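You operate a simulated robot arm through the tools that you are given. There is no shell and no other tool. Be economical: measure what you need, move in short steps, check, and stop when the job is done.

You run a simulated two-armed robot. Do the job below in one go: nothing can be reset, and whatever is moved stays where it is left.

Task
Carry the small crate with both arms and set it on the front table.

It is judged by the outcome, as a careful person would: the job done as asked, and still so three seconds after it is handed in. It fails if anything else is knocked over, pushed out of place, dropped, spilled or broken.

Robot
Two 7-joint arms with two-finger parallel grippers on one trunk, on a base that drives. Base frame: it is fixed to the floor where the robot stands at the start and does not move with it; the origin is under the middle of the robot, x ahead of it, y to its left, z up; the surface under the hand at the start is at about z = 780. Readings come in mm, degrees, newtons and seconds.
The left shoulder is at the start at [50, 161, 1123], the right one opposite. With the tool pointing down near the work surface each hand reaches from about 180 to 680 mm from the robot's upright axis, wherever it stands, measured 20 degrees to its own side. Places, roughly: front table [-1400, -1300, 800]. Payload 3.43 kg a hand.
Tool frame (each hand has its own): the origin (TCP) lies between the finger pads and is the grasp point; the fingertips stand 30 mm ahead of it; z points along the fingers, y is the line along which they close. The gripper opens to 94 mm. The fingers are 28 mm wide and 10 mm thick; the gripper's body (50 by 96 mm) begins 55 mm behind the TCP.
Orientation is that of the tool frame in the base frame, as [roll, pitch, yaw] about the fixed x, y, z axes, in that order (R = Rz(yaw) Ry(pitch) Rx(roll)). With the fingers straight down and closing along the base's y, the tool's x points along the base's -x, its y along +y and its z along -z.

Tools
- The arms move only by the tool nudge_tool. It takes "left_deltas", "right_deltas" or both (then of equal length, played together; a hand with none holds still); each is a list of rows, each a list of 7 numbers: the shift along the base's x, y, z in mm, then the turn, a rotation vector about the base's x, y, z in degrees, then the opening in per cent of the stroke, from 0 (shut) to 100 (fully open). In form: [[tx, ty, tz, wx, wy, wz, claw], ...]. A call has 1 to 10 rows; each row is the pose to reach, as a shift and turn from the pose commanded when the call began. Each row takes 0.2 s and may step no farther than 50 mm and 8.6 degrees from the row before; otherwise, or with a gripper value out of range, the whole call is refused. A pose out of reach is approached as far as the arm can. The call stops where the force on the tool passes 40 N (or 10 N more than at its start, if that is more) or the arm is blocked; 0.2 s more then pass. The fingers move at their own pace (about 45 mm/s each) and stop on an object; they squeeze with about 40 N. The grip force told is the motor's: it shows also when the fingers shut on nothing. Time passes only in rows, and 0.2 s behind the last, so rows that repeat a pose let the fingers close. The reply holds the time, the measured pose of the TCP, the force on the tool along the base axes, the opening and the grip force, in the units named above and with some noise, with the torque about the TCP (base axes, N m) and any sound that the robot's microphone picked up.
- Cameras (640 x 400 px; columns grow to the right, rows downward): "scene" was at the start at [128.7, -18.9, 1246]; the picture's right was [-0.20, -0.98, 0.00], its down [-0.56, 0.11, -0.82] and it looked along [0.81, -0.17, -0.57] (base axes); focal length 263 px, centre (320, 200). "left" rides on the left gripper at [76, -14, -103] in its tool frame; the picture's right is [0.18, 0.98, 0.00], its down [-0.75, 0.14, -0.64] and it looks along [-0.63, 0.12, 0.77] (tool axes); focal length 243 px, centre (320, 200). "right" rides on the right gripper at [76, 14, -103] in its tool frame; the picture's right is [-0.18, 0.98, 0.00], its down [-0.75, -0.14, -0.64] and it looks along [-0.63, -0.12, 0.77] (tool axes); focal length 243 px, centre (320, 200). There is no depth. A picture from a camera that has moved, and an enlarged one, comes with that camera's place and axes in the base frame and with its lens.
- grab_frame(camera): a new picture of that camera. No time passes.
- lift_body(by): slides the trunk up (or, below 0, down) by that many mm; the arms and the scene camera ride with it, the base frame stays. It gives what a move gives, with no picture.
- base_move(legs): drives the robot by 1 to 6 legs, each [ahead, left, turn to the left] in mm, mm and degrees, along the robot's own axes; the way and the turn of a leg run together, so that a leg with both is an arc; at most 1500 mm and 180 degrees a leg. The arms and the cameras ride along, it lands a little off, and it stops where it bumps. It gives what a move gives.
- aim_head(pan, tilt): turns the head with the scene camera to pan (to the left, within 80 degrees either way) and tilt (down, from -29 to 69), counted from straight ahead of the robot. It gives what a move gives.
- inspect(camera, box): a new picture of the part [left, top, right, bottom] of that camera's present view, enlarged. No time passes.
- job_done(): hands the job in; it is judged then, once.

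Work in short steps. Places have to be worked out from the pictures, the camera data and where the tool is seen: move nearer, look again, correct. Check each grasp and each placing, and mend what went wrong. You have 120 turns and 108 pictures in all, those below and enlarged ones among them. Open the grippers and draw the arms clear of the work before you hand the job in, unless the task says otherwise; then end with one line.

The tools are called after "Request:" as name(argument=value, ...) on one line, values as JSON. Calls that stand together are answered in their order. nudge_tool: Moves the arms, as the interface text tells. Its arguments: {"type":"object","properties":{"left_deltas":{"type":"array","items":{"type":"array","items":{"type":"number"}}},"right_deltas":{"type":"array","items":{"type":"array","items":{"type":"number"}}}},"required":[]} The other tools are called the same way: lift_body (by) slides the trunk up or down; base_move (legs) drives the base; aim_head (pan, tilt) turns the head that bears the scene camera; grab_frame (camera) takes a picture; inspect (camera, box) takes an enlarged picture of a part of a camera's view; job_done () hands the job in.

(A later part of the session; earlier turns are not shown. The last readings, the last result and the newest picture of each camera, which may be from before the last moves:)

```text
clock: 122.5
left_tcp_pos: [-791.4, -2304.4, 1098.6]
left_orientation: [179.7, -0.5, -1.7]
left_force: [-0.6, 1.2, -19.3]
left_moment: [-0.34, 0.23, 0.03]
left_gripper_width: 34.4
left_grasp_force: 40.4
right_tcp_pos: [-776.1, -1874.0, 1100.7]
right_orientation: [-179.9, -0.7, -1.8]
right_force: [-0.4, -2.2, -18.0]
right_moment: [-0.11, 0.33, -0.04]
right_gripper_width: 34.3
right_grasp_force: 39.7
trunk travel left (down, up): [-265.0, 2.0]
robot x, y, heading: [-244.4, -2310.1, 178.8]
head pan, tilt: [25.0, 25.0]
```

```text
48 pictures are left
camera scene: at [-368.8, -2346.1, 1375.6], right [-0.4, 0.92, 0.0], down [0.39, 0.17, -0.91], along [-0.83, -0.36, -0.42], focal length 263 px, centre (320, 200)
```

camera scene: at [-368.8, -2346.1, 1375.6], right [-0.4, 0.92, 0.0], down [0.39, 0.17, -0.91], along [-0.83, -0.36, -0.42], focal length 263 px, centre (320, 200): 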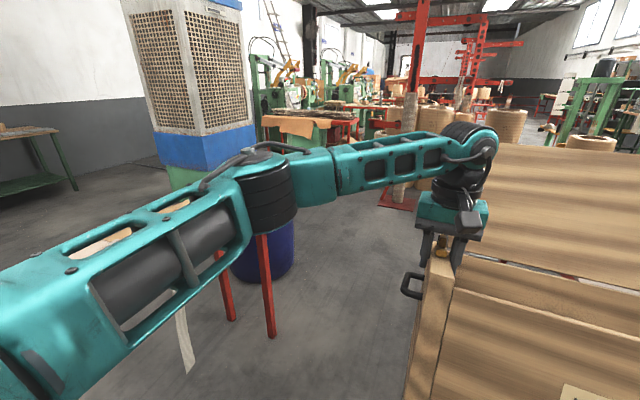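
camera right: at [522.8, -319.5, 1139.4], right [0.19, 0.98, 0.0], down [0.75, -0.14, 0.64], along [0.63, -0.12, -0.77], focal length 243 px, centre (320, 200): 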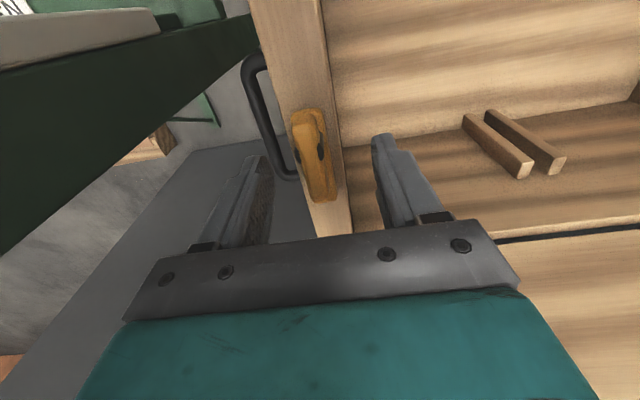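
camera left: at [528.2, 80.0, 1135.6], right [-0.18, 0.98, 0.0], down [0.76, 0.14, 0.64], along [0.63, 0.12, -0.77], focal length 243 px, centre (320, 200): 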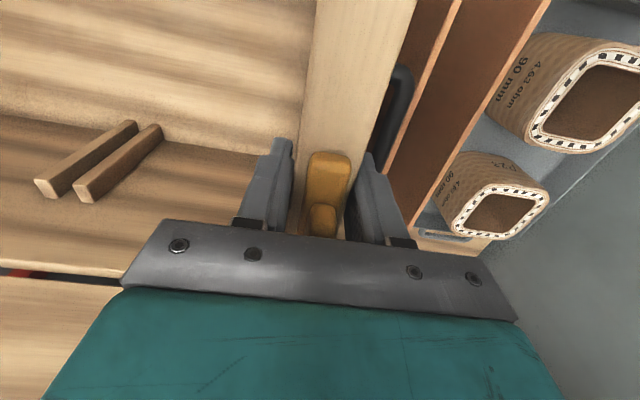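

The lane west is free and the crate still hangs level. I drive 1200 mm west in two legs, edging slightly left to hold the line.

Request:
base_move(legs=[[600, 30, 0]])

Request:
base_move(legs=[[600, 20, 0]])

Request:
aim_head(pan=-35, tilt=30)

Request:
grab_frame(camera="scene")

```text
clock: 125.9
left_tcp_pos: [-1392.7, -2330.5, 1098.3]
left_orientation: [179.6, -0.5, -0.7]
left_force: [-0.8, 2.6, -18.0]
left_moment: [0.07, 0.3, 0.23]
left_gripper_width: 34.7
left_grasp_force: 40.2
right_tcp_pos: [-1384.9, -1899.4, 1099.6]
right_orientation: [-179.8, -0.7, -1.0]
right_force: [0.1, -3.0, -18.4]
right_moment: [0.05, 0.24, 0.01]
right_gripper_width: 34.4
right_grasp_force: 40.1
trunk travel left (down, up): [-265.0, 2.0]
robot x, y, heading: [-844.2, -2326.6, 179.2]
head pan, tilt: [25.0, 25.0]
```

```text
clock: 129.2
left_tcp_pos: [-1981.6, -2349.7, 1098.5]
left_orientation: [179.6, -0.5, -0.3]
left_force: [-1.0, 3.0, -18.0]
left_moment: [0.05, 0.26, 0.22]
left_gripper_width: 34.5
left_grasp_force: 40.3
right_tcp_pos: [-1976.5, -1919.9, 1100.6]
right_orientation: [-179.7, -0.6, -0.5]
right_force: [0.4, -3.5, -18.9]
right_moment: [0.04, 0.29, 0.0]
right_gripper_width: 34.4
right_grasp_force: 39.9
trunk travel left (down, up): [-265.0, 2.0]
robot x, y, heading: [-1433.7, -2344.5, 179.7]
head pan, tilt: [25.0, 25.0]
```

```text
clock: 130.5
left_tcp_pos: [-1981.5, -2349.9, 1097.6]
left_orientation: [179.7, -0.4, -0.4]
left_force: [-0.2, 3.5, -18.2]
left_moment: [-0.19, 0.35, -0.15]
left_gripper_width: 34.5
left_grasp_force: 39.8
right_tcp_pos: [-1976.0, -1919.0, 1098.7]
right_orientation: [-179.7, -0.6, -0.4]
right_force: [-0.6, -3.3, -17.3]
right_moment: [-0.14, 0.24, -0.05]
right_gripper_width: 34.4
right_grasp_force: 39.8
trunk travel left (down, up): [-265.0, 2.0]
robot x, y, heading: [-1433.2, -2345.8, 179.9]
head pan, tilt: [-35.0, 30.0]
```

```text
47 pictures are left
camera scene: at [-1548.7, -2292.2, 1367.6], right [0.58, 0.82, 0.0], down [0.41, -0.29, -0.86], along [-0.71, 0.5, -0.5], focal length 263 px, centre (320, 200)
```

scene: 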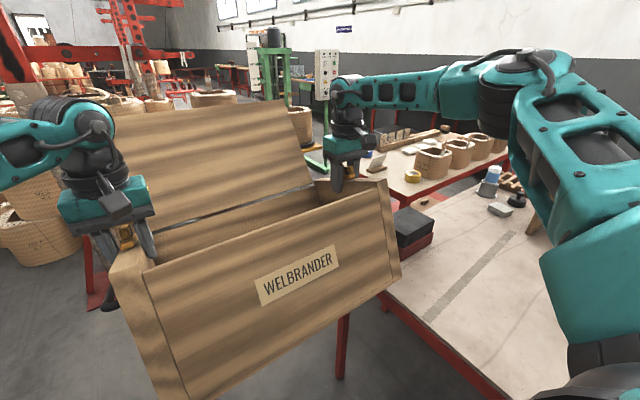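

The red/black box at the table's SW corner (about (−1930, −1650), top near z 875) would lie under the crate's swing. I back east 165 mm and south 55 mm so the turn clears it.

Request:
base_move(legs=[[-165, 55, 0]])

Request:
base_move(legs=[[0, 0, -30]])

Request:
grab_frame(camera="scene")

```text
clock: 132.0
left_tcp_pos: [-1813.6, -2404.0, 1097.7]
left_orientation: [179.7, -0.4, -0.5]
left_force: [-0.2, 3.4, -17.8]
left_moment: [0.08, 0.23, 0.08]
left_gripper_width: 34.5
left_grasp_force: 40.1
right_tcp_pos: [-1809.3, -1973.9, 1100.4]
right_orientation: [-180.0, -0.6, -0.6]
right_force: [1.7, -3.6, -18.2]
right_moment: [-0.01, 0.26, 0.0]
right_gripper_width: 34.2
right_grasp_force: 40.1
trunk travel left (down, up): [-265.0, 2.0]
robot x, y, heading: [-1267.4, -2396.8, 179.6]
head pan, tilt: [-35.0, 30.0]
```

```text
clock: 133.9
left_tcp_pos: [-1739.5, -2121.0, 1097.2]
left_orientation: [179.7, -0.4, -31.4]
left_force: [2.5, 2.0, -18.4]
left_moment: [0.12, 0.37, -0.08]
left_gripper_width: 34.2
left_grasp_force: 39.9
right_tcp_pos: [-1512.7, -1755.7, 1100.2]
right_orientation: [-179.8, -0.7, -31.6]
right_force: [-1.7, -2.0, -18.6]
right_moment: [0.0, 0.21, -0.09]
right_gripper_width: 34.0
right_grasp_force: 39.9
trunk travel left (down, up): [-265.0, 2.0]
robot x, y, heading: [-1267.9, -2400.4, 148.6]
head pan, tilt: [-35.0, 30.0]
```

```text
46 pictures are left
camera scene: at [-1337.5, -2294.3, 1367.6], right [0.92, 0.4, 0.0], down [0.2, -0.46, -0.86], along [-0.35, 0.79, -0.5], focal length 263 px, centre (320, 200)
```

scene: 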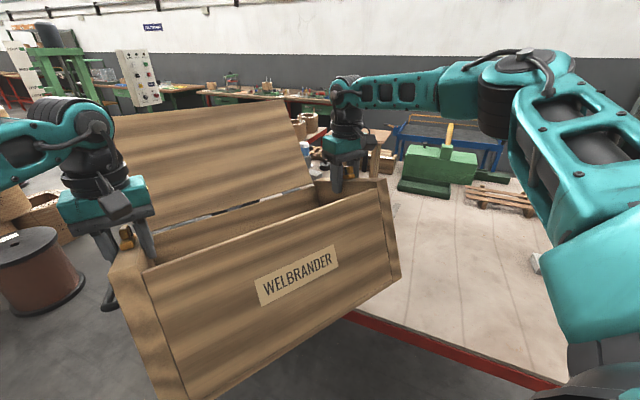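

The swing is clear of the red box. I finish the turn to face north over the table, then look.

Request:
base_move(legs=[[0, 0, -30], [0, 0, -28.6]])

Request:
base_move(legs=[[0, 200, 0]])

Request:
aim_head(pan=-35, tilt=35)

Request:
grab_frame(camera="scene")

Request:
aim_head(pan=25, tilt=40)

Request:
grab_frame(camera="scene")

```text
clock: 137.2
left_tcp_pos: [-1279.3, -1853.0, 1097.9]
left_orientation: [179.8, -0.6, -89.6]
left_force: [3.0, -0.5, -17.4]
left_moment: [0.36, -0.09, 0.05]
left_gripper_width: 34.3
left_grasp_force: 39.8
right_tcp_pos: [-850.1, -1851.7, 1098.8]
right_orientation: [-179.8, -0.7, -89.7]
right_force: [-2.1, 0.6, -18.3]
right_moment: [0.17, 0.06, -0.03]
right_gripper_width: 34.2
right_grasp_force: 39.3
trunk travel left (down, up): [-265.0, 2.0]
robot x, y, heading: [-1269.2, -2402.8, 90.6]
head pan, tilt: [-35.0, 30.0]
```

```text
clock: 139.6
left_tcp_pos: [-1483.5, -1853.5, 1098.0]
left_orientation: [179.7, -0.6, -89.5]
left_force: [4.2, 1.2, -18.1]
left_moment: [0.31, 0.05, 0.0]
left_gripper_width: 34.4
left_grasp_force: 39.5
right_tcp_pos: [-1053.3, -1852.9, 1098.6]
right_orientation: [-179.8, -0.7, -89.7]
right_force: [-3.3, 0.1, -18.0]
right_moment: [0.22, 0.03, 0.03]
right_gripper_width: 34.2
right_grasp_force: 40.3
trunk travel left (down, up): [-265.0, 2.0]
robot x, y, heading: [-1472.4, -2402.5, 90.8]
head pan, tilt: [-35.0, 30.0]
```

```text
clock: 140.3
left_tcp_pos: [-1482.7, -1854.8, 1095.8]
left_orientation: [179.8, -0.5, -89.5]
left_force: [2.7, 0.2, -19.0]
left_moment: [0.04, 0.2, -0.07]
left_gripper_width: 34.3
left_grasp_force: 40.0
right_tcp_pos: [-1052.8, -1853.9, 1098.3]
right_orientation: [-179.9, -0.8, -89.7]
right_force: [-3.2, 0.4, -17.8]
right_moment: [0.56, 0.04, -0.06]
right_gripper_width: 34.3
right_grasp_force: 40.0
trunk travel left (down, up): [-265.0, 2.0]
robot x, y, heading: [-1470.6, -2396.5, 90.9]
head pan, tilt: [-35.0, 35.0]
```

```text
45 pictures are left
camera scene: at [-1417.1, -2286.8, 1359.8], right [0.82, -0.57, 0.0], down [-0.33, -0.48, -0.82], along [0.46, 0.67, -0.58], focal length 263 px, centre (320, 200)
```

scene: 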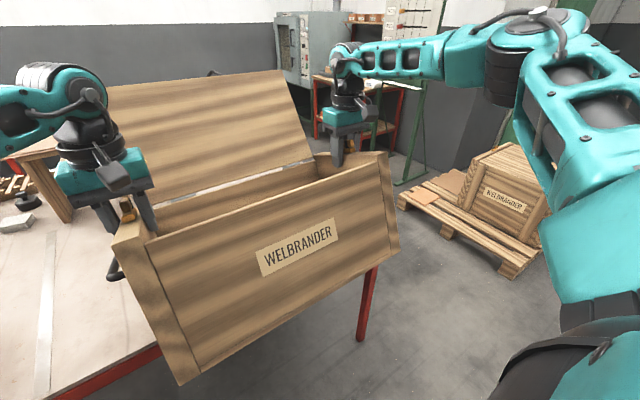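

```text
clock: 141.6
left_tcp_pos: [-1482.8, -1853.9, 1096.9]
left_orientation: [179.7, -0.5, -89.5]
left_force: [2.4, -1.1, -18.9]
left_moment: [0.41, 0.11, -0.17]
left_gripper_width: 34.4
left_grasp_force: 40.5
right_tcp_pos: [-1052.7, -1853.3, 1098.7]
right_orientation: [-179.8, -0.9, -89.7]
right_force: [-2.3, -0.1, -18.5]
right_moment: [0.1, 0.09, -0.06]
right_gripper_width: 34.0
right_grasp_force: 40.2
trunk travel left (down, up): [-265.0, 2.0]
robot x, y, heading: [-1471.6, -2403.0, 90.8]
head pan, tilt: [25.0, 40.0]
```

```text
44 pictures are left
camera scene: at [-1503.6, -2282.9, 1352.3], right [0.9, 0.43, 0.0], down [0.28, -0.58, -0.76], along [-0.33, 0.69, -0.64], focal length 263 px, centre (320, 200)
```

scene: 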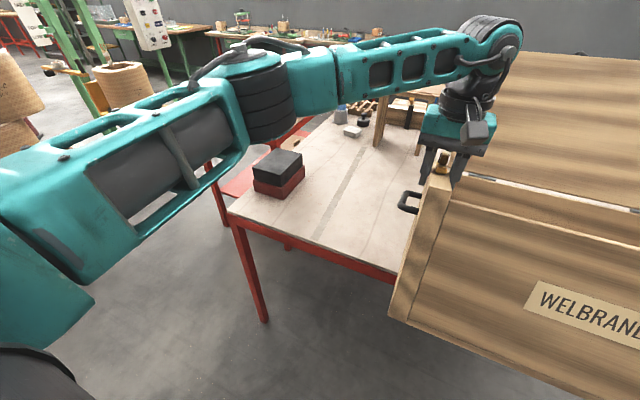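

The target area in front of the crate is clear table. The south edge is at y ≈ −1865, the white item near (−978, −1483), and the box at x < −1870. I move 160 mm forward and 40 mm left to bring the crate fully over the top, then check.

Request:
base_move(legs=[[165, 40, -0.8]])

Request:
lift_body(by=-50)

Request:
grab_frame(camera="scene")

Request:
aim_head(pan=-45, tilt=40)

Request:
grab_frame(camera="scene")

Request:
grab_frame(camera="right")

```text
clock: 143.0
left_tcp_pos: [-1512.6, -1695.0, 1095.4]
left_orientation: [179.7, -0.6, -90.6]
left_force: [1.7, 1.2, -18.5]
left_moment: [0.31, -0.18, 0.07]
left_gripper_width: 34.3
left_grasp_force: 40.0
right_tcp_pos: [-1082.8, -1701.3, 1098.5]
right_orientation: [-179.7, -0.8, -90.8]
right_force: [-2.7, 1.0, -18.7]
right_moment: [0.25, -0.02, 0.02]
right_gripper_width: 34.2
right_grasp_force: 40.0
trunk travel left (down, up): [-265.0, 2.0]
robot x, y, heading: [-1511.5, -2241.2, 89.3]
head pan, tilt: [25.0, 40.0]
```

```text
clock: 143.9
left_tcp_pos: [-1512.3, -1697.1, 1046.4]
left_orientation: [179.7, -0.7, -90.6]
left_force: [0.5, 0.2, -18.4]
left_moment: [0.16, 0.18, -0.15]
left_gripper_width: 34.4
left_grasp_force: 39.8
right_tcp_pos: [-1082.8, -1704.9, 1048.6]
right_orientation: [-179.8, -0.8, -90.8]
right_force: [-3.3, -0.4, -16.6]
right_moment: [0.38, 0.04, -0.02]
right_gripper_width: 34.4
right_grasp_force: 40.4
trunk travel left (down, up): [-215.0, 52.0]
robot x, y, heading: [-1509.7, -2242.4, 89.5]
head pan, tilt: [25.0, 40.0]
```

```text
43 pictures are left
camera scene: at [-1541.5, -2124.6, 1302.4], right [0.91, 0.42, 0.0], down [0.27, -0.59, -0.76], along [-0.32, 0.69, -0.64], focal length 263 px, centre (320, 200)
```

scene: 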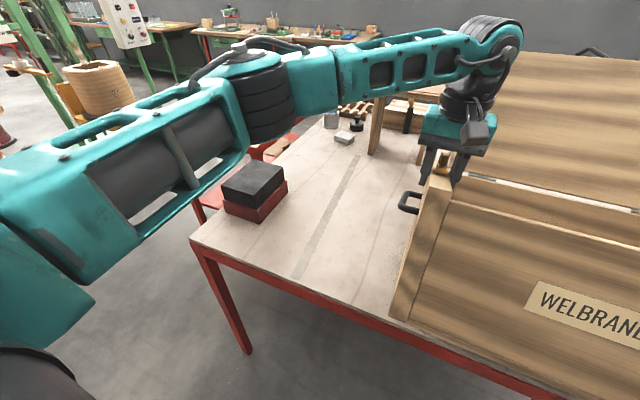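

```text
clock: 145.3
left_tcp_pos: [-1513.8, -1695.8, 1046.1]
left_orientation: [179.7, -0.6, -90.5]
left_force: [3.2, -0.5, -18.7]
left_moment: [0.41, 0.01, -0.14]
left_gripper_width: 34.5
left_grasp_force: 40.1
right_tcp_pos: [-1082.3, -1702.9, 1047.4]
right_orientation: [-179.7, -0.8, -90.8]
right_force: [-3.1, 0.5, -18.6]
right_moment: [0.19, 0.04, -0.04]
right_gripper_width: 34.2
right_grasp_force: 40.6
trunk travel left (down, up): [-215.0, 52.0]
robot x, y, heading: [-1509.7, -2243.5, 89.4]
head pan, tilt: [-45.0, 40.0]
```

```text
42 pictures are left
camera scene: at [-1445.5, -2141.9, 1302.2], right [0.7, -0.71, 0.0], down [-0.46, -0.45, -0.76], along [0.54, 0.54, -0.65], focal length 263 px, centre (320, 200)
```

scene: 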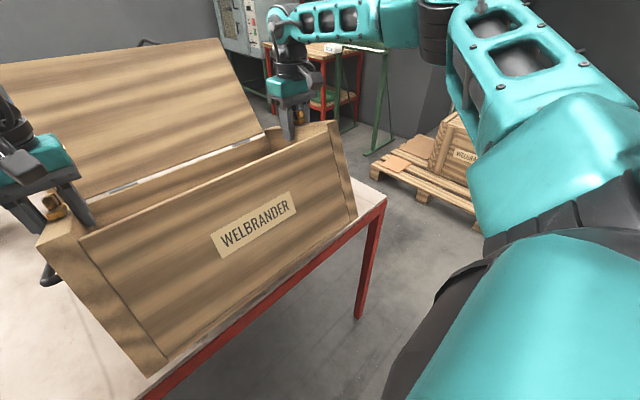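

```text
41 pictures are left
camera right: at [-1098.0, -1777.8, 1151.9], right [-0.98, 0.2, -0.01], down [0.15, 0.76, 0.63], along [0.13, 0.62, -0.78], focal length 243 px, centre (320, 200)
```

right: 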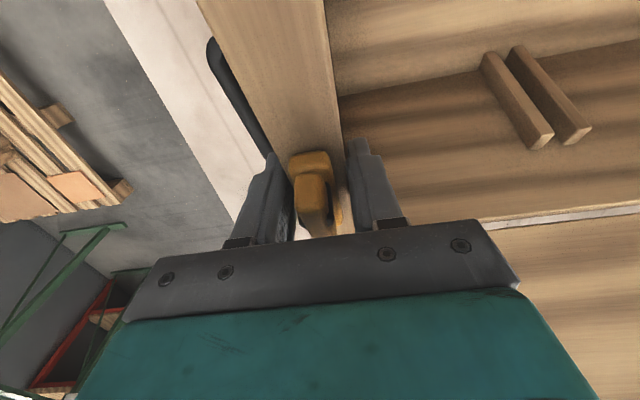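

Crate is over the top with perhaps 40 mm to the front edge. I move 30 mm further in for margin and then lower to just above contact.

Request:
base_move(legs=[[32, 0, 0.4]])

Request:
lift_body(by=-22)

Request:
grab_frame(camera="scene")

```text
clock: 146.2
left_tcp_pos: [-1514.7, -1664.5, 1046.5]
left_orientation: [179.6, -0.7, -90.0]
left_force: [2.4, 0.4, -17.4]
left_moment: [0.35, -0.09, 0.01]
left_gripper_width: 34.4
left_grasp_force: 39.5
right_tcp_pos: [-1086.0, -1667.4, 1047.4]
right_orientation: [-179.8, -1.0, -90.4]
right_force: [-3.1, 1.4, -19.4]
right_moment: [0.24, -0.03, -0.01]
right_gripper_width: 34.3
right_grasp_force: 39.7
trunk travel left (down, up): [-215.0, 52.0]
robot x, y, heading: [-1508.2, -2210.0, 89.8]
head pan, tilt: [-45.0, 40.0]
```

```text
clock: 146.9
left_tcp_pos: [-1516.7, -1669.3, 1031.2]
left_orientation: [-179.9, 0.1, -90.3]
left_force: [1.0, 1.3, 7.2]
left_moment: [0.77, 0.34, -0.15]
left_gripper_width: 34.3
left_grasp_force: 39.9
right_tcp_pos: [-1087.4, -1673.8, 1036.0]
right_orientation: [-179.8, -0.1, -90.4]
right_force: [3.5, -10.4, 24.5]
right_moment: [-0.62, 0.0, 0.27]
right_gripper_width: 34.4
right_grasp_force: 40.0
trunk travel left (down, up): [-193.0, 74.0]
robot x, y, heading: [-1507.8, -2211.1, 90.1]
head pan, tilt: [-45.0, 40.0]
```

```text
40 pictures are left
camera scene: at [-1448.2, -2117.3, 1282.2], right [0.71, -0.71, 0.0], down [-0.45, -0.45, -0.77], along [0.54, 0.54, -0.64], focal length 263 px, centre (320, 200)
```

scene: 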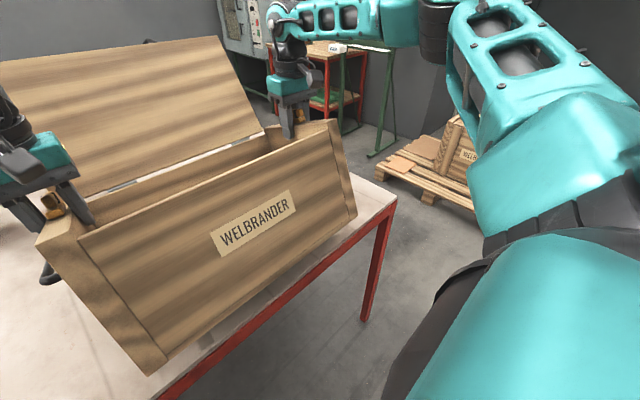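

Contact came at a TCP height of about 1033, slightly higher than expected and more on the right. I check whether the crate sits flat on the table or on some object.

Request:
inspect(camera="scene", box=[100, 180, 420, 400])

Request:
grab_frame(camera="right")

Request:
aim_head(pan=0, tilt=55)

Request:
grab_frame(camera="scene")

```text
1.82 times, centred on (260, 290) of scene
camera zoom: at [-1448.2, -2117.3, 1282.2], right [0.71, -0.71, 0.0], down [-0.45, -0.45, -0.77], along [0.54, 0.54, -0.64], focal length 478 px, centre (429, 36)
```

zoom: 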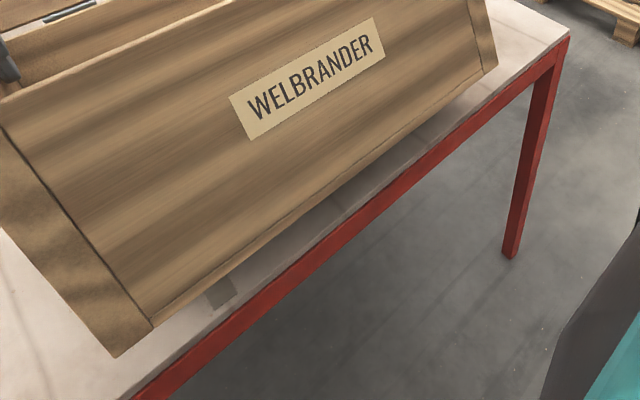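

```text
38 pictures are left
camera right: at [-1102.3, -1749.7, 1138.3], right [-0.98, 0.19, -0.01], down [0.14, 0.75, 0.64], along [0.13, 0.63, -0.77], focal length 243 px, centre (320, 200)
```

right: 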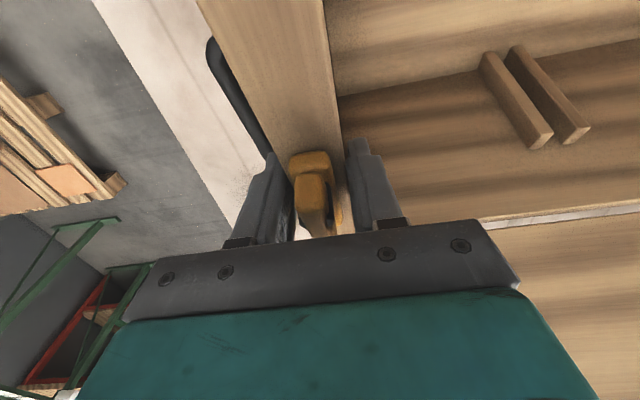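

```text
clock: 148.0
left_tcp_pos: [-1515.9, -1672.4, 1031.2]
left_orientation: [180.0, 0.1, -90.2]
left_force: [3.7, 2.5, 21.7]
left_moment: [0.96, -0.23, -0.01]
left_gripper_width: 34.5
left_grasp_force: 39.6
right_tcp_pos: [-1087.2, -1674.5, 1034.6]
right_orientation: [-179.7, 0.0, -90.4]
right_force: [7.3, -13.8, 31.8]
right_moment: [0.06, -0.03, 0.03]
right_gripper_width: 34.0
right_grasp_force: 40.2
trunk travel left (down, up): [-193.0, 74.0]
robot x, y, heading: [-1508.5, -2212.5, 89.7]
head pan, tilt: [0.0, 55.0]
```

```text
37 pictures are left
camera scene: at [-1508.0, -2107.1, 1260.9], right [1.0, 0.0, 0.0], down [0.0, -0.82, -0.58], along [0.0, 0.58, -0.82], focal length 263 px, centre (320, 200)
```

scene: 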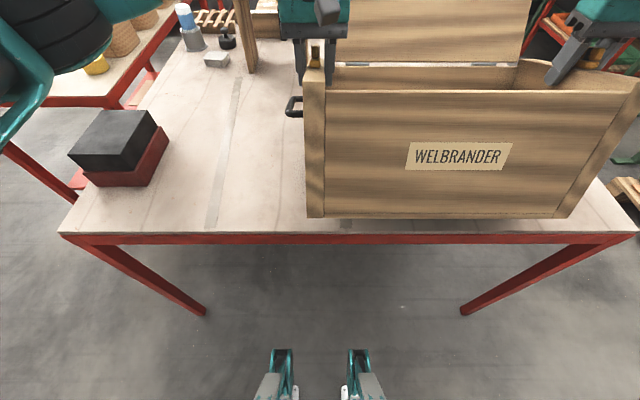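

The crate stands level on the table top about 35 mm inside the edge, with both hands pressing down (about 53 N). I relieve this by 5 mm and then open both grippers slightly.

Request:
lift_body(by=5)

Request:
nudge_tool(left_deltas=[[0, 0, 0, 0, 0, 0, 50], [0, 0, 0, 0, 0, 0, 64], [0, 0, 0, 0, 0, 0, 64], [0, 0, 0, 0, 0, 0, 64]], right_deltas=[[0, 0, 0, 0, 0, 0, 50], [0, 0, 0, 0, 0, 0, 64], [0, 0, 0, 0, 0, 0, 64], [0, 0, 0, 0, 0, 0, 64]])

Request:
grab_frame(camera="left")

Request:
grab_frame(camera="right")

Request:
grab_frame(camera="scene")

```text
clock: 148.5
left_tcp_pos: [-1515.7, -1670.4, 1032.1]
left_orientation: [179.7, -0.3, -90.3]
left_force: [5.1, 4.9, 5.1]
left_moment: [0.23, -0.49, -0.19]
left_gripper_width: 34.1
left_grasp_force: 40.0
right_tcp_pos: [-1086.5, -1674.1, 1034.6]
right_orientation: [-179.7, -0.5, -90.4]
right_force: [2.7, -12.0, 18.0]
right_moment: [0.43, -0.07, -0.08]
right_gripper_width: 34.0
right_grasp_force: 40.3
trunk travel left (down, up): [-198.0, 69.0]
robot x, y, heading: [-1510.7, -2213.4, 89.9]
head pan, tilt: [0.0, 55.0]
```

```text
clock: 149.5
left_tcp_pos: [-1518.0, -1666.1, 1031.3]
left_orientation: [179.8, -0.4, -90.1]
left_force: [-2.9, 1.4, -1.4]
left_moment: [-0.08, -0.37, 0.16]
left_gripper_width: 60.4
left_grasp_force: 0.1
right_tcp_pos: [-1087.1, -1670.6, 1033.3]
right_orientation: [-179.7, -0.6, -90.2]
right_force: [-0.3, -0.8, 0.5]
right_moment: [0.01, 0.02, -0.03]
right_gripper_width: 59.9
right_grasp_force: 0.1
trunk travel left (down, up): [-198.0, 69.0]
robot x, y, heading: [-1510.6, -2212.4, 89.6]
head pan, tilt: [0.0, 55.0]
```

```text
36 pictures are left
camera left: at [-1502.5, -1741.8, 1134.9], right [-0.98, -0.18, 0.01], down [-0.14, 0.76, 0.64], along [-0.12, 0.62, -0.77], focal length 243 px, centre (320, 200)
```

left: 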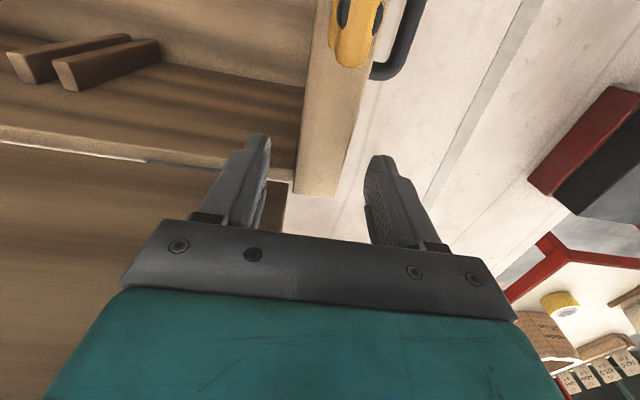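

```text
35 pictures are left
camera right: at [-1102.7, -1745.9, 1137.1], right [-0.98, 0.19, -0.01], down [0.14, 0.76, 0.63], along [0.13, 0.62, -0.77], focal length 243 px, centre (320, 200)
```

right: 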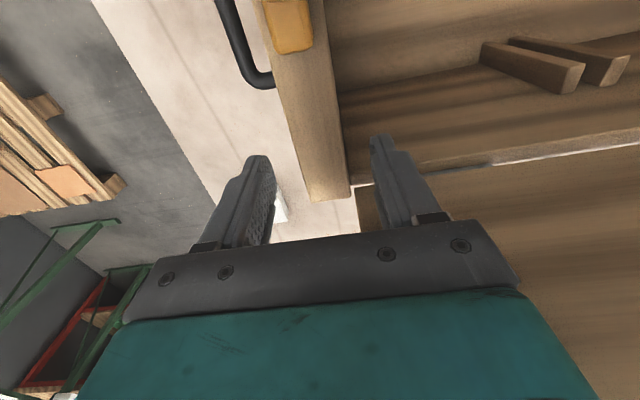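

```text
34 pictures are left
camera scene: at [-1507.9, -2100.9, 1265.0], right [1.0, 0.0, 0.0], down [0.0, -0.82, -0.57], along [0.0, 0.57, -0.82], focal length 263 px, centre (320, 200)
```

scene: 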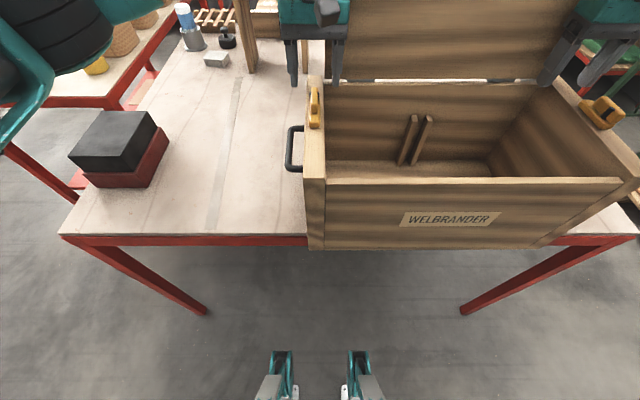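

On release the crate moved. It had hung tilted about 10°, back edge down, and the tip-down slid it about 100 mm towards me; it now seems flat but overhangs the front edge by about 40 mm. I will regrip it further back, nearer its centre of mass: slide the open hands 88 mm towards me along the walls, then look.

Request:
nudge_tool(left_deltas=[[0, -30, 0, 0, 0, 0, 66], [0, -60, 0, 0, 0, 0, 66], [0, -88, 0, 0, 0, 0, 66], [0, -88, 0, 0, 0, 0, 66]], right_deltas=[[-1, -30, 0, 0, 0, 0, 66], [-2, -60, 0, 0, 0, 0, 66], [-2, -86, 0, 0, 0, 0, 66], [-2, -86, 0, 0, 0, 0, 66]])

Request:
grab_frame(camera="left")

Request:
grab_frame(camera="right")

Request:
grab_frame(camera="scene")

```text
clock: 150.5
left_tcp_pos: [-1516.6, -1754.2, 1030.4]
left_orientation: [179.7, -0.3, -90.3]
left_force: [1.4, 0.4, -0.1]
left_moment: [0.02, 0.02, 0.03]
left_gripper_width: 62.0
left_grasp_force: 0.0
right_tcp_pos: [-1088.0, -1756.3, 1032.2]
right_orientation: [-179.5, -0.6, -90.3]
right_force: [-0.5, 0.7, 0.8]
right_moment: [-0.03, -0.03, -0.02]
right_gripper_width: 61.8
right_grasp_force: 0.1
trunk travel left (down, up): [-198.0, 69.0]
robot x, y, heading: [-1510.4, -2207.3, 89.7]
head pan, tilt: [0.0, 55.0]
```

```text
33 pictures are left
camera left: at [-1501.3, -1829.6, 1134.6], right [-0.98, -0.18, 0.01], down [-0.14, 0.76, 0.64], along [-0.12, 0.63, -0.77], focal length 243 px, centre (320, 200)
```

left: 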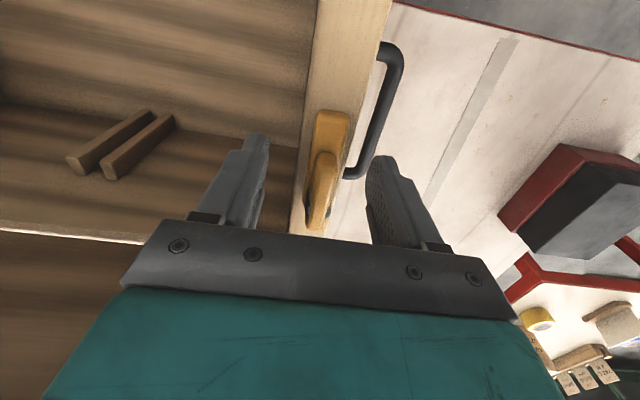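

```text
32 pictures are left
camera right: at [-1103.8, -1831.1, 1136.7], right [-0.98, 0.19, -0.01], down [0.14, 0.76, 0.63], along [0.13, 0.62, -0.77], focal length 243 px, centre (320, 200)
```

right: 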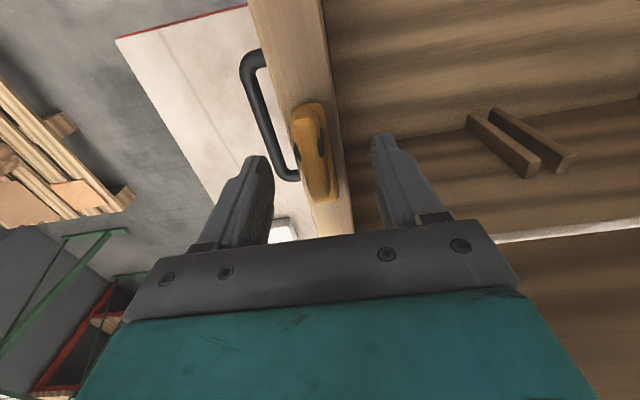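

```text
31 pictures are left
camera scene: at [-1507.3, -2101.0, 1265.0], right [1.0, 0.0, 0.0], down [0.0, -0.82, -0.57], along [0.0, 0.57, -0.82], focal length 263 px, centre (320, 200)
```

scene: 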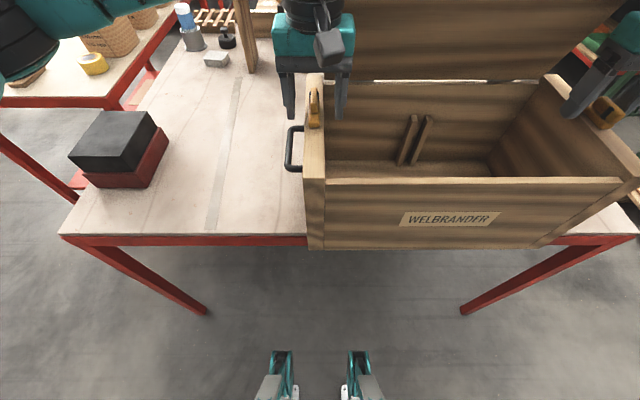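

The crate is static and square, and the hands now sit about 20 mm further back along the walls than before. I go 6 mm more, lower 17 mm and close.

Request:
nudge_tool(left_deltas=[[0, 6, 0, 0, 0, 0, 66]], right_deltas=[[0, 6, 0, 0, 0, 0, 66]])

Request:
lift_body(by=-17)

Request:
nudge_tool(left_deltas=[[0, 0, 0, 0, 0, 0, 40], [0, 0, 0, 0, 0, 0, 20], [0, 0, 0, 0, 0, 0, 0], [0, 0, 0, 0, 0, 0, 0], [0, 0, 0, 0, 0, 0, 0], [0, 0, 0, 0, 0, 0, 0]], right_deltas=[[0, 0, 0, 0, 0, 0, 40], [0, 0, 0, 0, 0, 0, 20], [0, 0, 0, 0, 0, 0, 0], [0, 0, 0, 0, 0, 0, 0], [0, 0, 0, 0, 0, 0, 0], [0, 0, 0, 0, 0, 0, 0]])

Request:
grab_frame(camera="scene")

```text
clock: 150.9
left_tcp_pos: [-1518.1, -1748.5, 1030.9]
left_orientation: [179.8, -0.4, -90.1]
left_force: [0.2, 0.4, 0.7]
left_moment: [-0.03, 0.03, -0.02]
left_gripper_width: 62.0
left_grasp_force: 0.0
right_tcp_pos: [-1088.4, -1749.8, 1034.4]
right_orientation: [-179.7, -0.6, -90.5]
right_force: [0.3, -0.7, 1.3]
right_moment: [-0.04, -0.03, 0.02]
right_gripper_width: 61.9
right_grasp_force: 0.0
trunk travel left (down, up): [-198.0, 69.0]
robot x, y, heading: [-1508.8, -2213.9, 89.9]
head pan, tilt: [0.0, 55.0]
```

```text
clock: 151.6
left_tcp_pos: [-1515.9, -1748.2, 1014.7]
left_orientation: [179.8, -0.3, -90.1]
left_force: [-0.8, 0.0, 0.1]
left_moment: [-0.01, -0.02, 0.0]
left_gripper_width: 62.0
left_grasp_force: 0.1
right_tcp_pos: [-1088.2, -1750.5, 1017.1]
right_orientation: [-179.7, -0.6, -90.5]
right_force: [-0.2, 0.3, -0.2]
right_moment: [0.01, 0.0, 0.0]
right_gripper_width: 62.0
right_grasp_force: 0.1
trunk travel left (down, up): [-181.0, 86.0]
robot x, y, heading: [-1510.2, -2214.9, 89.5]
head pan, tilt: [0.0, 55.0]
```

```text
clock: 153.0
left_tcp_pos: [-1518.4, -1748.5, 1013.4]
left_orientation: [179.6, -0.4, -89.9]
left_force: [-16.5, -0.1, 0.5]
left_moment: [-0.65, -0.58, 0.5]
left_gripper_width: 29.9
left_grasp_force: 39.9
right_tcp_pos: [-1087.7, -1749.6, 1016.4]
right_orientation: [-179.6, -0.7, -90.4]
right_force: [9.9, -1.2, 0.1]
right_moment: [0.81, -0.25, 1.05]
right_gripper_width: 30.0
right_grasp_force: 40.3
trunk travel left (down, up): [-181.0, 86.0]
robot x, y, heading: [-1507.8, -2210.3, 89.7]
head pan, tilt: [0.0, 55.0]
```

```text
30 pictures are left
camera scene: at [-1507.7, -2101.3, 1248.1], right [1.0, 0.0, 0.0], down [0.0, -0.82, -0.57], along [0.0, 0.57, -0.82], focal length 263 px, centre (320, 200)
```

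scene: 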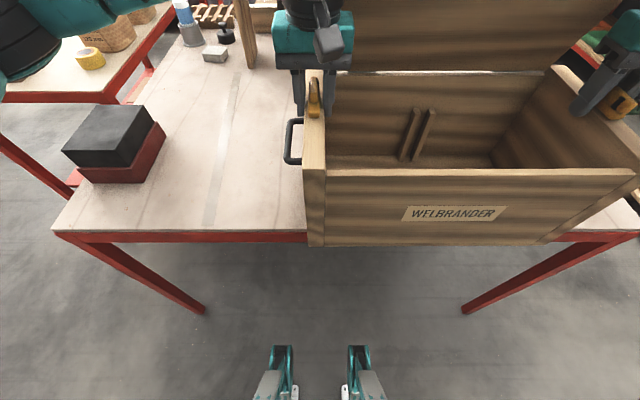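

Both grippers now hold the 30 mm wall itself; before, at 34 mm, they probably caught a fitting. I lift 16 mm and check tilt.

Request:
lift_body(by=16)

Request:
grab_frame(camera="scene")

Request:
grab_frame(camera="left")

```text
clock: 153.6
left_tcp_pos: [-1516.7, -1746.1, 1028.0]
left_orientation: [179.4, -0.6, -90.1]
left_force: [-13.5, 5.2, -18.4]
left_moment: [-0.17, -0.13, 0.28]
left_gripper_width: 30.1
left_grasp_force: 40.1
right_tcp_pos: [-1087.1, -1749.6, 1028.9]
right_orientation: [-179.7, -1.1, -90.4]
right_force: [14.4, -3.0, -17.4]
right_moment: [0.06, 0.32, 1.17]
right_gripper_width: 30.1
right_grasp_force: 39.9
trunk travel left (down, up): [-197.0, 70.0]
robot x, y, heading: [-1507.4, -2211.0, 89.8]
head pan, tilt: [0.0, 55.0]
```

```text
29 pictures are left
camera scene: at [-1506.1, -2098.0, 1263.4], right [1.0, 0.0, 0.0], down [0.0, -0.82, -0.57], along [0.0, 0.57, -0.82], focal length 263 px, centre (320, 200)
```

scene: 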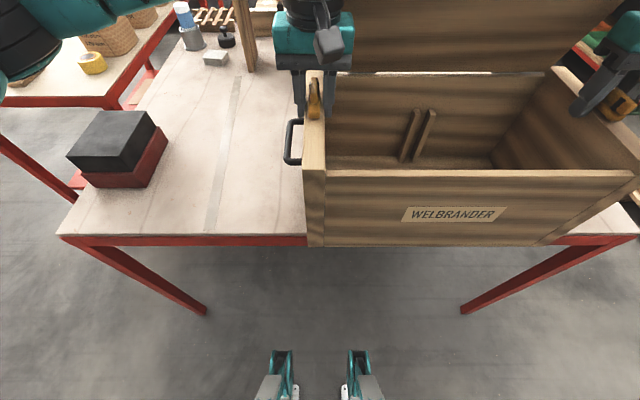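

```text
28 pictures are left
camera left: at [-1500.5, -1820.5, 1131.5], right [-0.98, -0.18, 0.01], down [-0.14, 0.76, 0.63], along [-0.12, 0.62, -0.77], focal length 243 px, centre (320, 200)
```

left: 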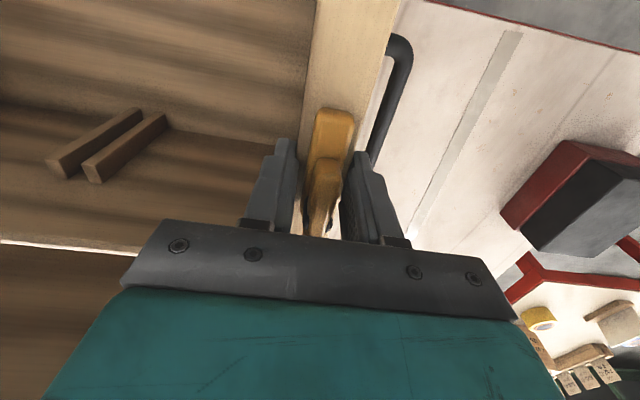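

It hangs level now with 36 N on the hands. I raise 12 mm more, drive 95 mm forward, and look before lowering.

Request:
lift_body(by=12)

Request:
base_move(legs=[[95, 0, 0.2]])

Request:
grab_frame(camera="scene")

Request:
grab_frame(camera="right")

```text
clock: 154.2
left_tcp_pos: [-1515.9, -1745.4, 1041.0]
left_orientation: [179.7, -0.6, -90.0]
left_force: [-14.1, 5.5, -18.8]
left_moment: [0.25, 0.04, 0.5]
left_gripper_width: 30.2
left_grasp_force: 40.1
right_tcp_pos: [-1086.5, -1749.3, 1042.1]
right_orientation: [-179.8, -1.0, -90.4]
right_force: [14.9, -4.3, -17.4]
right_moment: [-0.37, 0.16, 1.23]
right_gripper_width: 29.9
right_grasp_force: 40.0
trunk travel left (down, up): [-209.0, 58.0]
robot x, y, heading: [-1509.9, -2213.8, 89.9]
head pan, tilt: [0.0, 55.0]
```

```text
clock: 155.3
left_tcp_pos: [-1516.5, -1652.0, 1040.2]
left_orientation: [179.6, -0.6, -90.0]
left_force: [-15.6, 5.6, -18.0]
left_moment: [0.43, -0.08, 0.79]
left_gripper_width: 30.0
left_grasp_force: 39.9
right_tcp_pos: [-1086.5, -1653.7, 1041.4]
right_orientation: [-179.7, -1.0, -90.4]
right_force: [15.8, -4.0, -19.2]
right_moment: [-0.54, -0.03, 1.18]
right_gripper_width: 29.6
right_grasp_force: 39.8
trunk travel left (down, up): [-209.0, 58.0]
robot x, y, heading: [-1510.1, -2118.3, 90.1]
head pan, tilt: [0.0, 55.0]
```

```text
27 pictures are left
camera scene: at [-1506.1, -2003.8, 1275.5], right [1.0, 0.0, 0.0], down [0.0, -0.82, -0.57], along [0.0, 0.57, -0.82], focal length 263 px, centre (320, 200)
```

scene: 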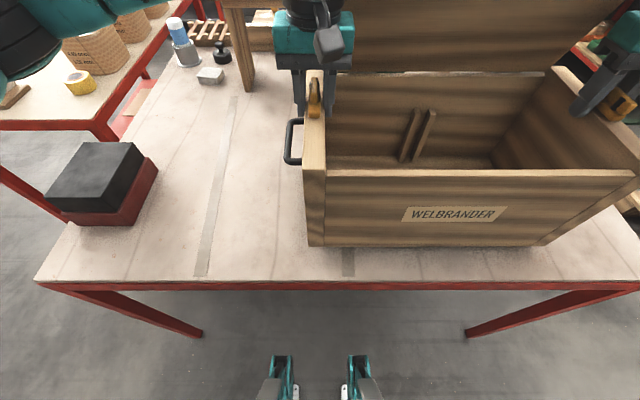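

```text
26 pictures are left
camera right: at [-1102.1, -1728.9, 1144.9], right [-0.98, 0.19, -0.01], down [0.14, 0.76, 0.63], along [0.13, 0.62, -0.78], focal length 243 px, centre (320, 200)
```

right: 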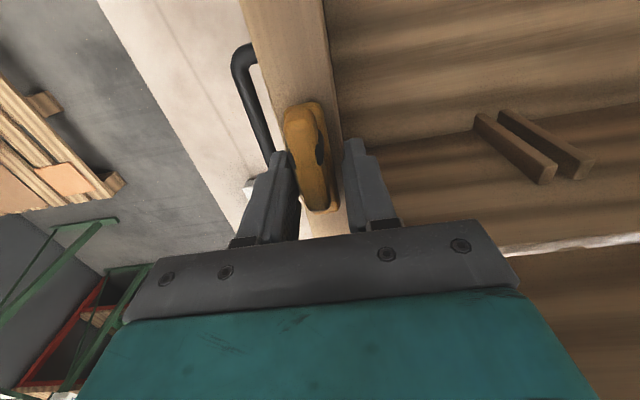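

About 40 mm of margin to the front edge and nothing beneath. The crate rested at TCP ≈ 1014, so I lower 24 mm, then a few more.

Request:
lift_body(by=-24)

Request:
lift_body(by=-4)

Request:
grab_frame(camera="scene")

```text
clock: 156.0
left_tcp_pos: [-1517.3, -1653.2, 1015.2]
left_orientation: [179.5, -0.6, -90.0]
left_force: [2.4, 3.7, -18.6]
left_moment: [-0.01, -0.29, 0.09]
left_gripper_width: 29.9
left_grasp_force: 39.7
right_tcp_pos: [-1087.2, -1656.6, 1017.0]
right_orientation: [-179.6, -1.2, -90.3]
right_force: [-1.6, -3.4, -13.8]
right_moment: [-0.07, 0.72, 1.12]
right_gripper_width: 29.9
right_grasp_force: 40.0
trunk travel left (down, up): [-185.0, 82.0]
robot x, y, heading: [-1511.6, -2120.6, 90.0]
head pan, tilt: [0.0, 55.0]
```

```text
clock: 156.5
left_tcp_pos: [-1517.6, -1653.2, 1013.8]
left_orientation: [179.6, -0.3, -89.9]
left_force: [1.4, 6.6, -13.3]
left_moment: [0.0, -0.31, 0.19]
left_gripper_width: 29.8
left_grasp_force: 39.5
right_tcp_pos: [-1086.9, -1656.8, 1016.7]
right_orientation: [-179.6, -0.8, -90.3]
right_force: [0.0, -8.9, 7.0]
right_moment: [-1.15, 0.24, 1.27]
right_gripper_width: 29.9
right_grasp_force: 39.7
trunk travel left (down, up): [-181.0, 86.0]
robot x, y, heading: [-1511.7, -2115.5, 89.8]
head pan, tilt: [0.0, 55.0]
```

```text
25 pictures are left
camera scene: at [-1507.4, -2006.9, 1248.3], right [1.0, 0.0, 0.0], down [0.0, -0.82, -0.57], along [0.0, 0.57, -0.82], focal length 263 px, centre (320, 200)
```

scene: 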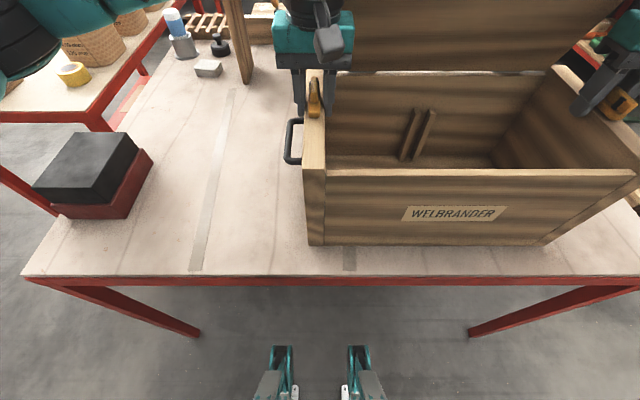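

The hands are back at the rest heights (1014 and 1017) and the weight is passing to the table. I lower 2 mm more, then open gently.

Request:
lift_body(by=-2)

Request:
nudge_tool(left_deltas=[[0, 0, 0, 0, 0, 0, 45], [0, 0, 0, 0, 0, 0, 64], [0, 0, 0, 0, 0, 0, 64], [0, 0, 0, 0, 0, 0, 64]], right_deltas=[[0, 0, 0, 0, 0, 0, 45], [0, 0, 0, 0, 0, 0, 64], [0, 0, 0, 0, 0, 0, 64], [0, 0, 0, 0, 0, 0, 64]])

Request:
grab_frame(camera="scene")

Request:
grab_frame(camera="left")

Request:
grab_frame(camera="right")

```text
clock: 157.1
left_tcp_pos: [-1517.2, -1653.5, 1015.5]
left_orientation: [180.0, -0.1, -89.8]
left_force: [3.1, 16.3, 3.5]
left_moment: [-0.84, -0.25, 0.0]
left_gripper_width: 29.7
left_grasp_force: 40.1
right_tcp_pos: [-1087.6, -1657.5, 1016.6]
right_orientation: [-179.5, -0.5, -90.5]
right_force: [5.0, -9.7, 23.3]
right_moment: [-1.2, 0.14, 1.24]
right_gripper_width: 29.6
right_grasp_force: 39.8
trunk travel left (down, up): [-179.0, 88.0]
robot x, y, heading: [-1506.9, -2115.9, 90.0]
head pan, tilt: [0.0, 55.0]
```

```text
clock: 158.1
left_tcp_pos: [-1517.4, -1654.8, 1012.4]
left_orientation: [179.8, -0.4, -89.9]
left_force: [0.5, 0.6, -1.2]
left_moment: [-0.02, -0.01, 0.01]
left_gripper_width: 60.3
left_grasp_force: 0.0
right_tcp_pos: [-1087.8, -1657.4, 1012.9]
right_orientation: [-179.6, -0.8, -90.4]
right_force: [-0.5, -1.1, 0.2]
right_moment: [0.0, -0.01, -0.01]
right_gripper_width: 59.9
right_grasp_force: 0.1
trunk travel left (down, up): [-179.0, 88.0]
robot x, y, heading: [-1510.6, -2116.7, 90.0]
head pan, tilt: [0.0, 55.0]
```

```text
24 pictures are left
camera scene: at [-1507.4, -2007.5, 1246.0], right [1.0, 0.0, 0.0], down [0.0, -0.82, -0.57], along [0.0, 0.57, -0.82], focal length 263 px, centre (320, 200)
```

scene: 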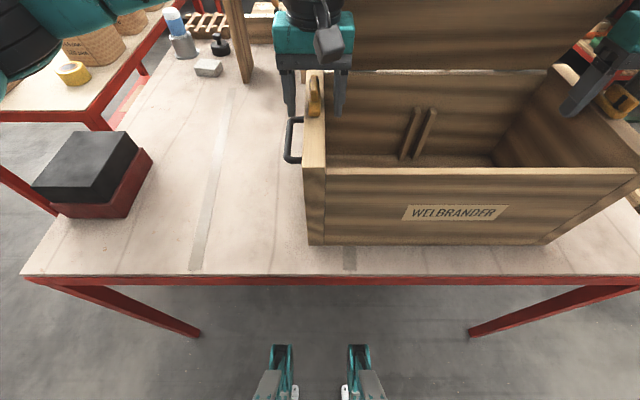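

```text
23 pictures are left
camera left: at [-1501.7, -1729.7, 1115.6], right [-0.98, -0.18, 0.01], down [-0.14, 0.76, 0.64], along [-0.12, 0.63, -0.77], focal length 243 px, centre (320, 200)
```

left: 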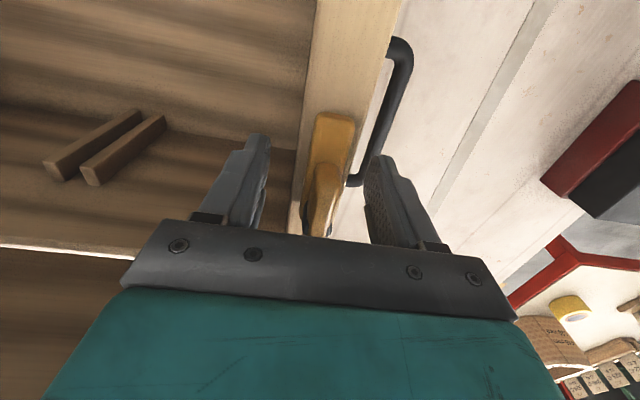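

```text
22 pictures are left
camera right: at [-1103.2, -1732.1, 1117.0], right [-0.98, 0.19, -0.01], down [0.14, 0.76, 0.63], along [0.13, 0.62, -0.77], focal length 243 px, centre (320, 200)
```

right: 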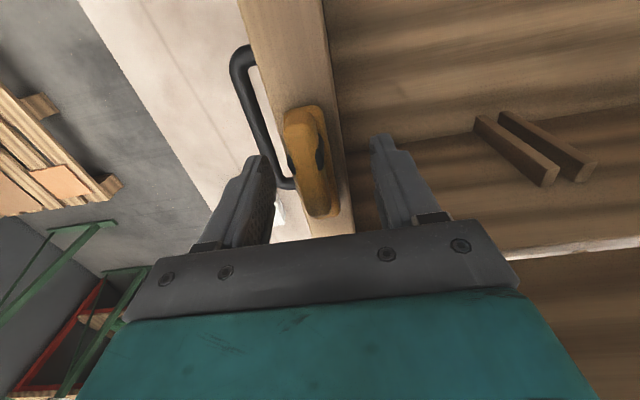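

The crate stayed in place this time, flat and inside the edge. I raise the trunk so the open hands leave straight up, then back away.

Request:
lift_body(by=86)

Request:
nudge_tool(left_deltas=[[0, 0, 30, 0, 0, 0, 66], [0, -20, 60, 0, 0, 0, 66], [0, -60, 70, 0, 0, 0, 66]], right_deltas=[[0, 0, 30, 0, 0, 0, 66], [0, -20, 60, 0, 0, 0, 66], [0, -60, 70, 0, 0, 0, 66]])

Request:
base_move(legs=[[-350, 0, 0]])

Request:
aim_head(pan=-10, tilt=35)

Request:
grab_frame(camera="scene")

```text
clock: 159.3
left_tcp_pos: [-1516.8, -1654.8, 1098.2]
left_orientation: [179.7, -0.4, -89.9]
left_force: [-0.5, -1.1, 0.6]
left_moment: [0.19, -0.18, -0.03]
left_gripper_width: 60.2
left_grasp_force: 0.0
right_tcp_pos: [-1088.0, -1657.0, 1099.5]
right_orientation: [-179.6, -0.8, -90.4]
right_force: [-0.1, -0.7, 1.1]
right_moment: [-0.01, -0.03, 0.01]
right_gripper_width: 60.0
right_grasp_force: 0.1
trunk travel left (down, up): [-265.0, 2.0]
robot x, y, heading: [-1508.6, -2119.7, 89.8]
head pan, tilt: [0.0, 55.0]
```

```text
clock: 160.1
left_tcp_pos: [-1517.2, -1716.5, 1170.9]
left_orientation: [179.7, -0.3, -90.2]
left_force: [-0.2, -5.3, 2.8]
left_moment: [0.11, -0.14, -0.16]
left_gripper_width: 62.1
left_grasp_force: 0.1
right_tcp_pos: [-1086.6, -1720.9, 1168.1]
right_orientation: [-179.6, -0.7, -90.5]
right_force: [-0.3, 0.4, -1.1]
right_moment: [0.03, 0.01, -0.03]
right_gripper_width: 62.0
right_grasp_force: 0.1
trunk travel left (down, up): [-265.0, 2.0]
robot x, y, heading: [-1508.9, -2118.2, 90.0]
head pan, tilt: [0.0, 55.0]
```

```text
clock: 162.3
left_tcp_pos: [-1517.1, -2061.1, 1170.0]
left_orientation: [179.7, -0.3, -89.8]
left_force: [0.0, -0.1, -0.2]
left_moment: [-0.01, -0.01, -0.01]
left_gripper_width: 61.9
left_grasp_force: 0.1
right_tcp_pos: [-1087.7, -2065.1, 1167.3]
right_orientation: [-179.6, -0.7, -90.3]
right_force: [-0.3, -0.4, -0.3]
right_moment: [0.02, -0.01, -0.04]
right_gripper_width: 62.1
right_grasp_force: 0.1
trunk travel left (down, up): [-265.0, 2.0]
robot x, y, heading: [-1510.4, -2464.7, 90.2]
head pan, tilt: [0.0, 55.0]
```

```text
clock: 163.2
left_tcp_pos: [-1517.3, -2059.2, 1169.3]
left_orientation: [179.7, -0.3, -89.9]
left_force: [0.2, -0.4, 0.9]
left_moment: [0.01, 0.01, 0.01]
left_gripper_width: 62.2
left_grasp_force: 0.0
right_tcp_pos: [-1086.7, -2063.7, 1166.3]
right_orientation: [-179.6, -0.8, -90.2]
right_force: [0.5, -0.2, 0.5]
right_moment: [-0.01, 0.01, -0.01]
right_gripper_width: 61.9
right_grasp_force: 0.0
trunk travel left (down, up): [-265.0, 2.0]
robot x, y, heading: [-1509.0, -2458.7, 90.2]
head pan, tilt: [-10.0, 35.0]
```

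```text
21 pictures are left
camera scene: at [-1492.2, -2338.2, 1360.2], right [0.98, -0.17, 0.0], down [-0.1, -0.57, -0.82], along [0.14, 0.81, -0.57], focal length 263 px, centre (320, 200)
```

scene: 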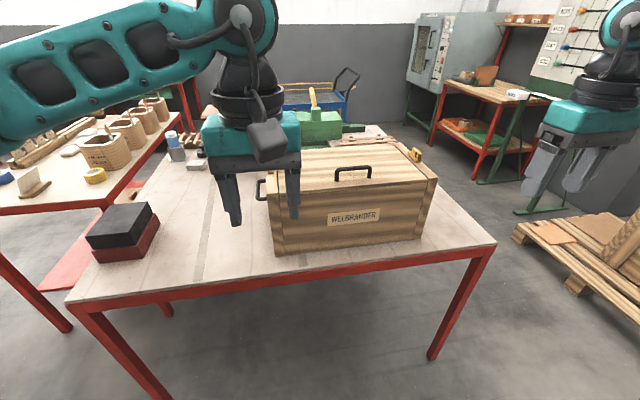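

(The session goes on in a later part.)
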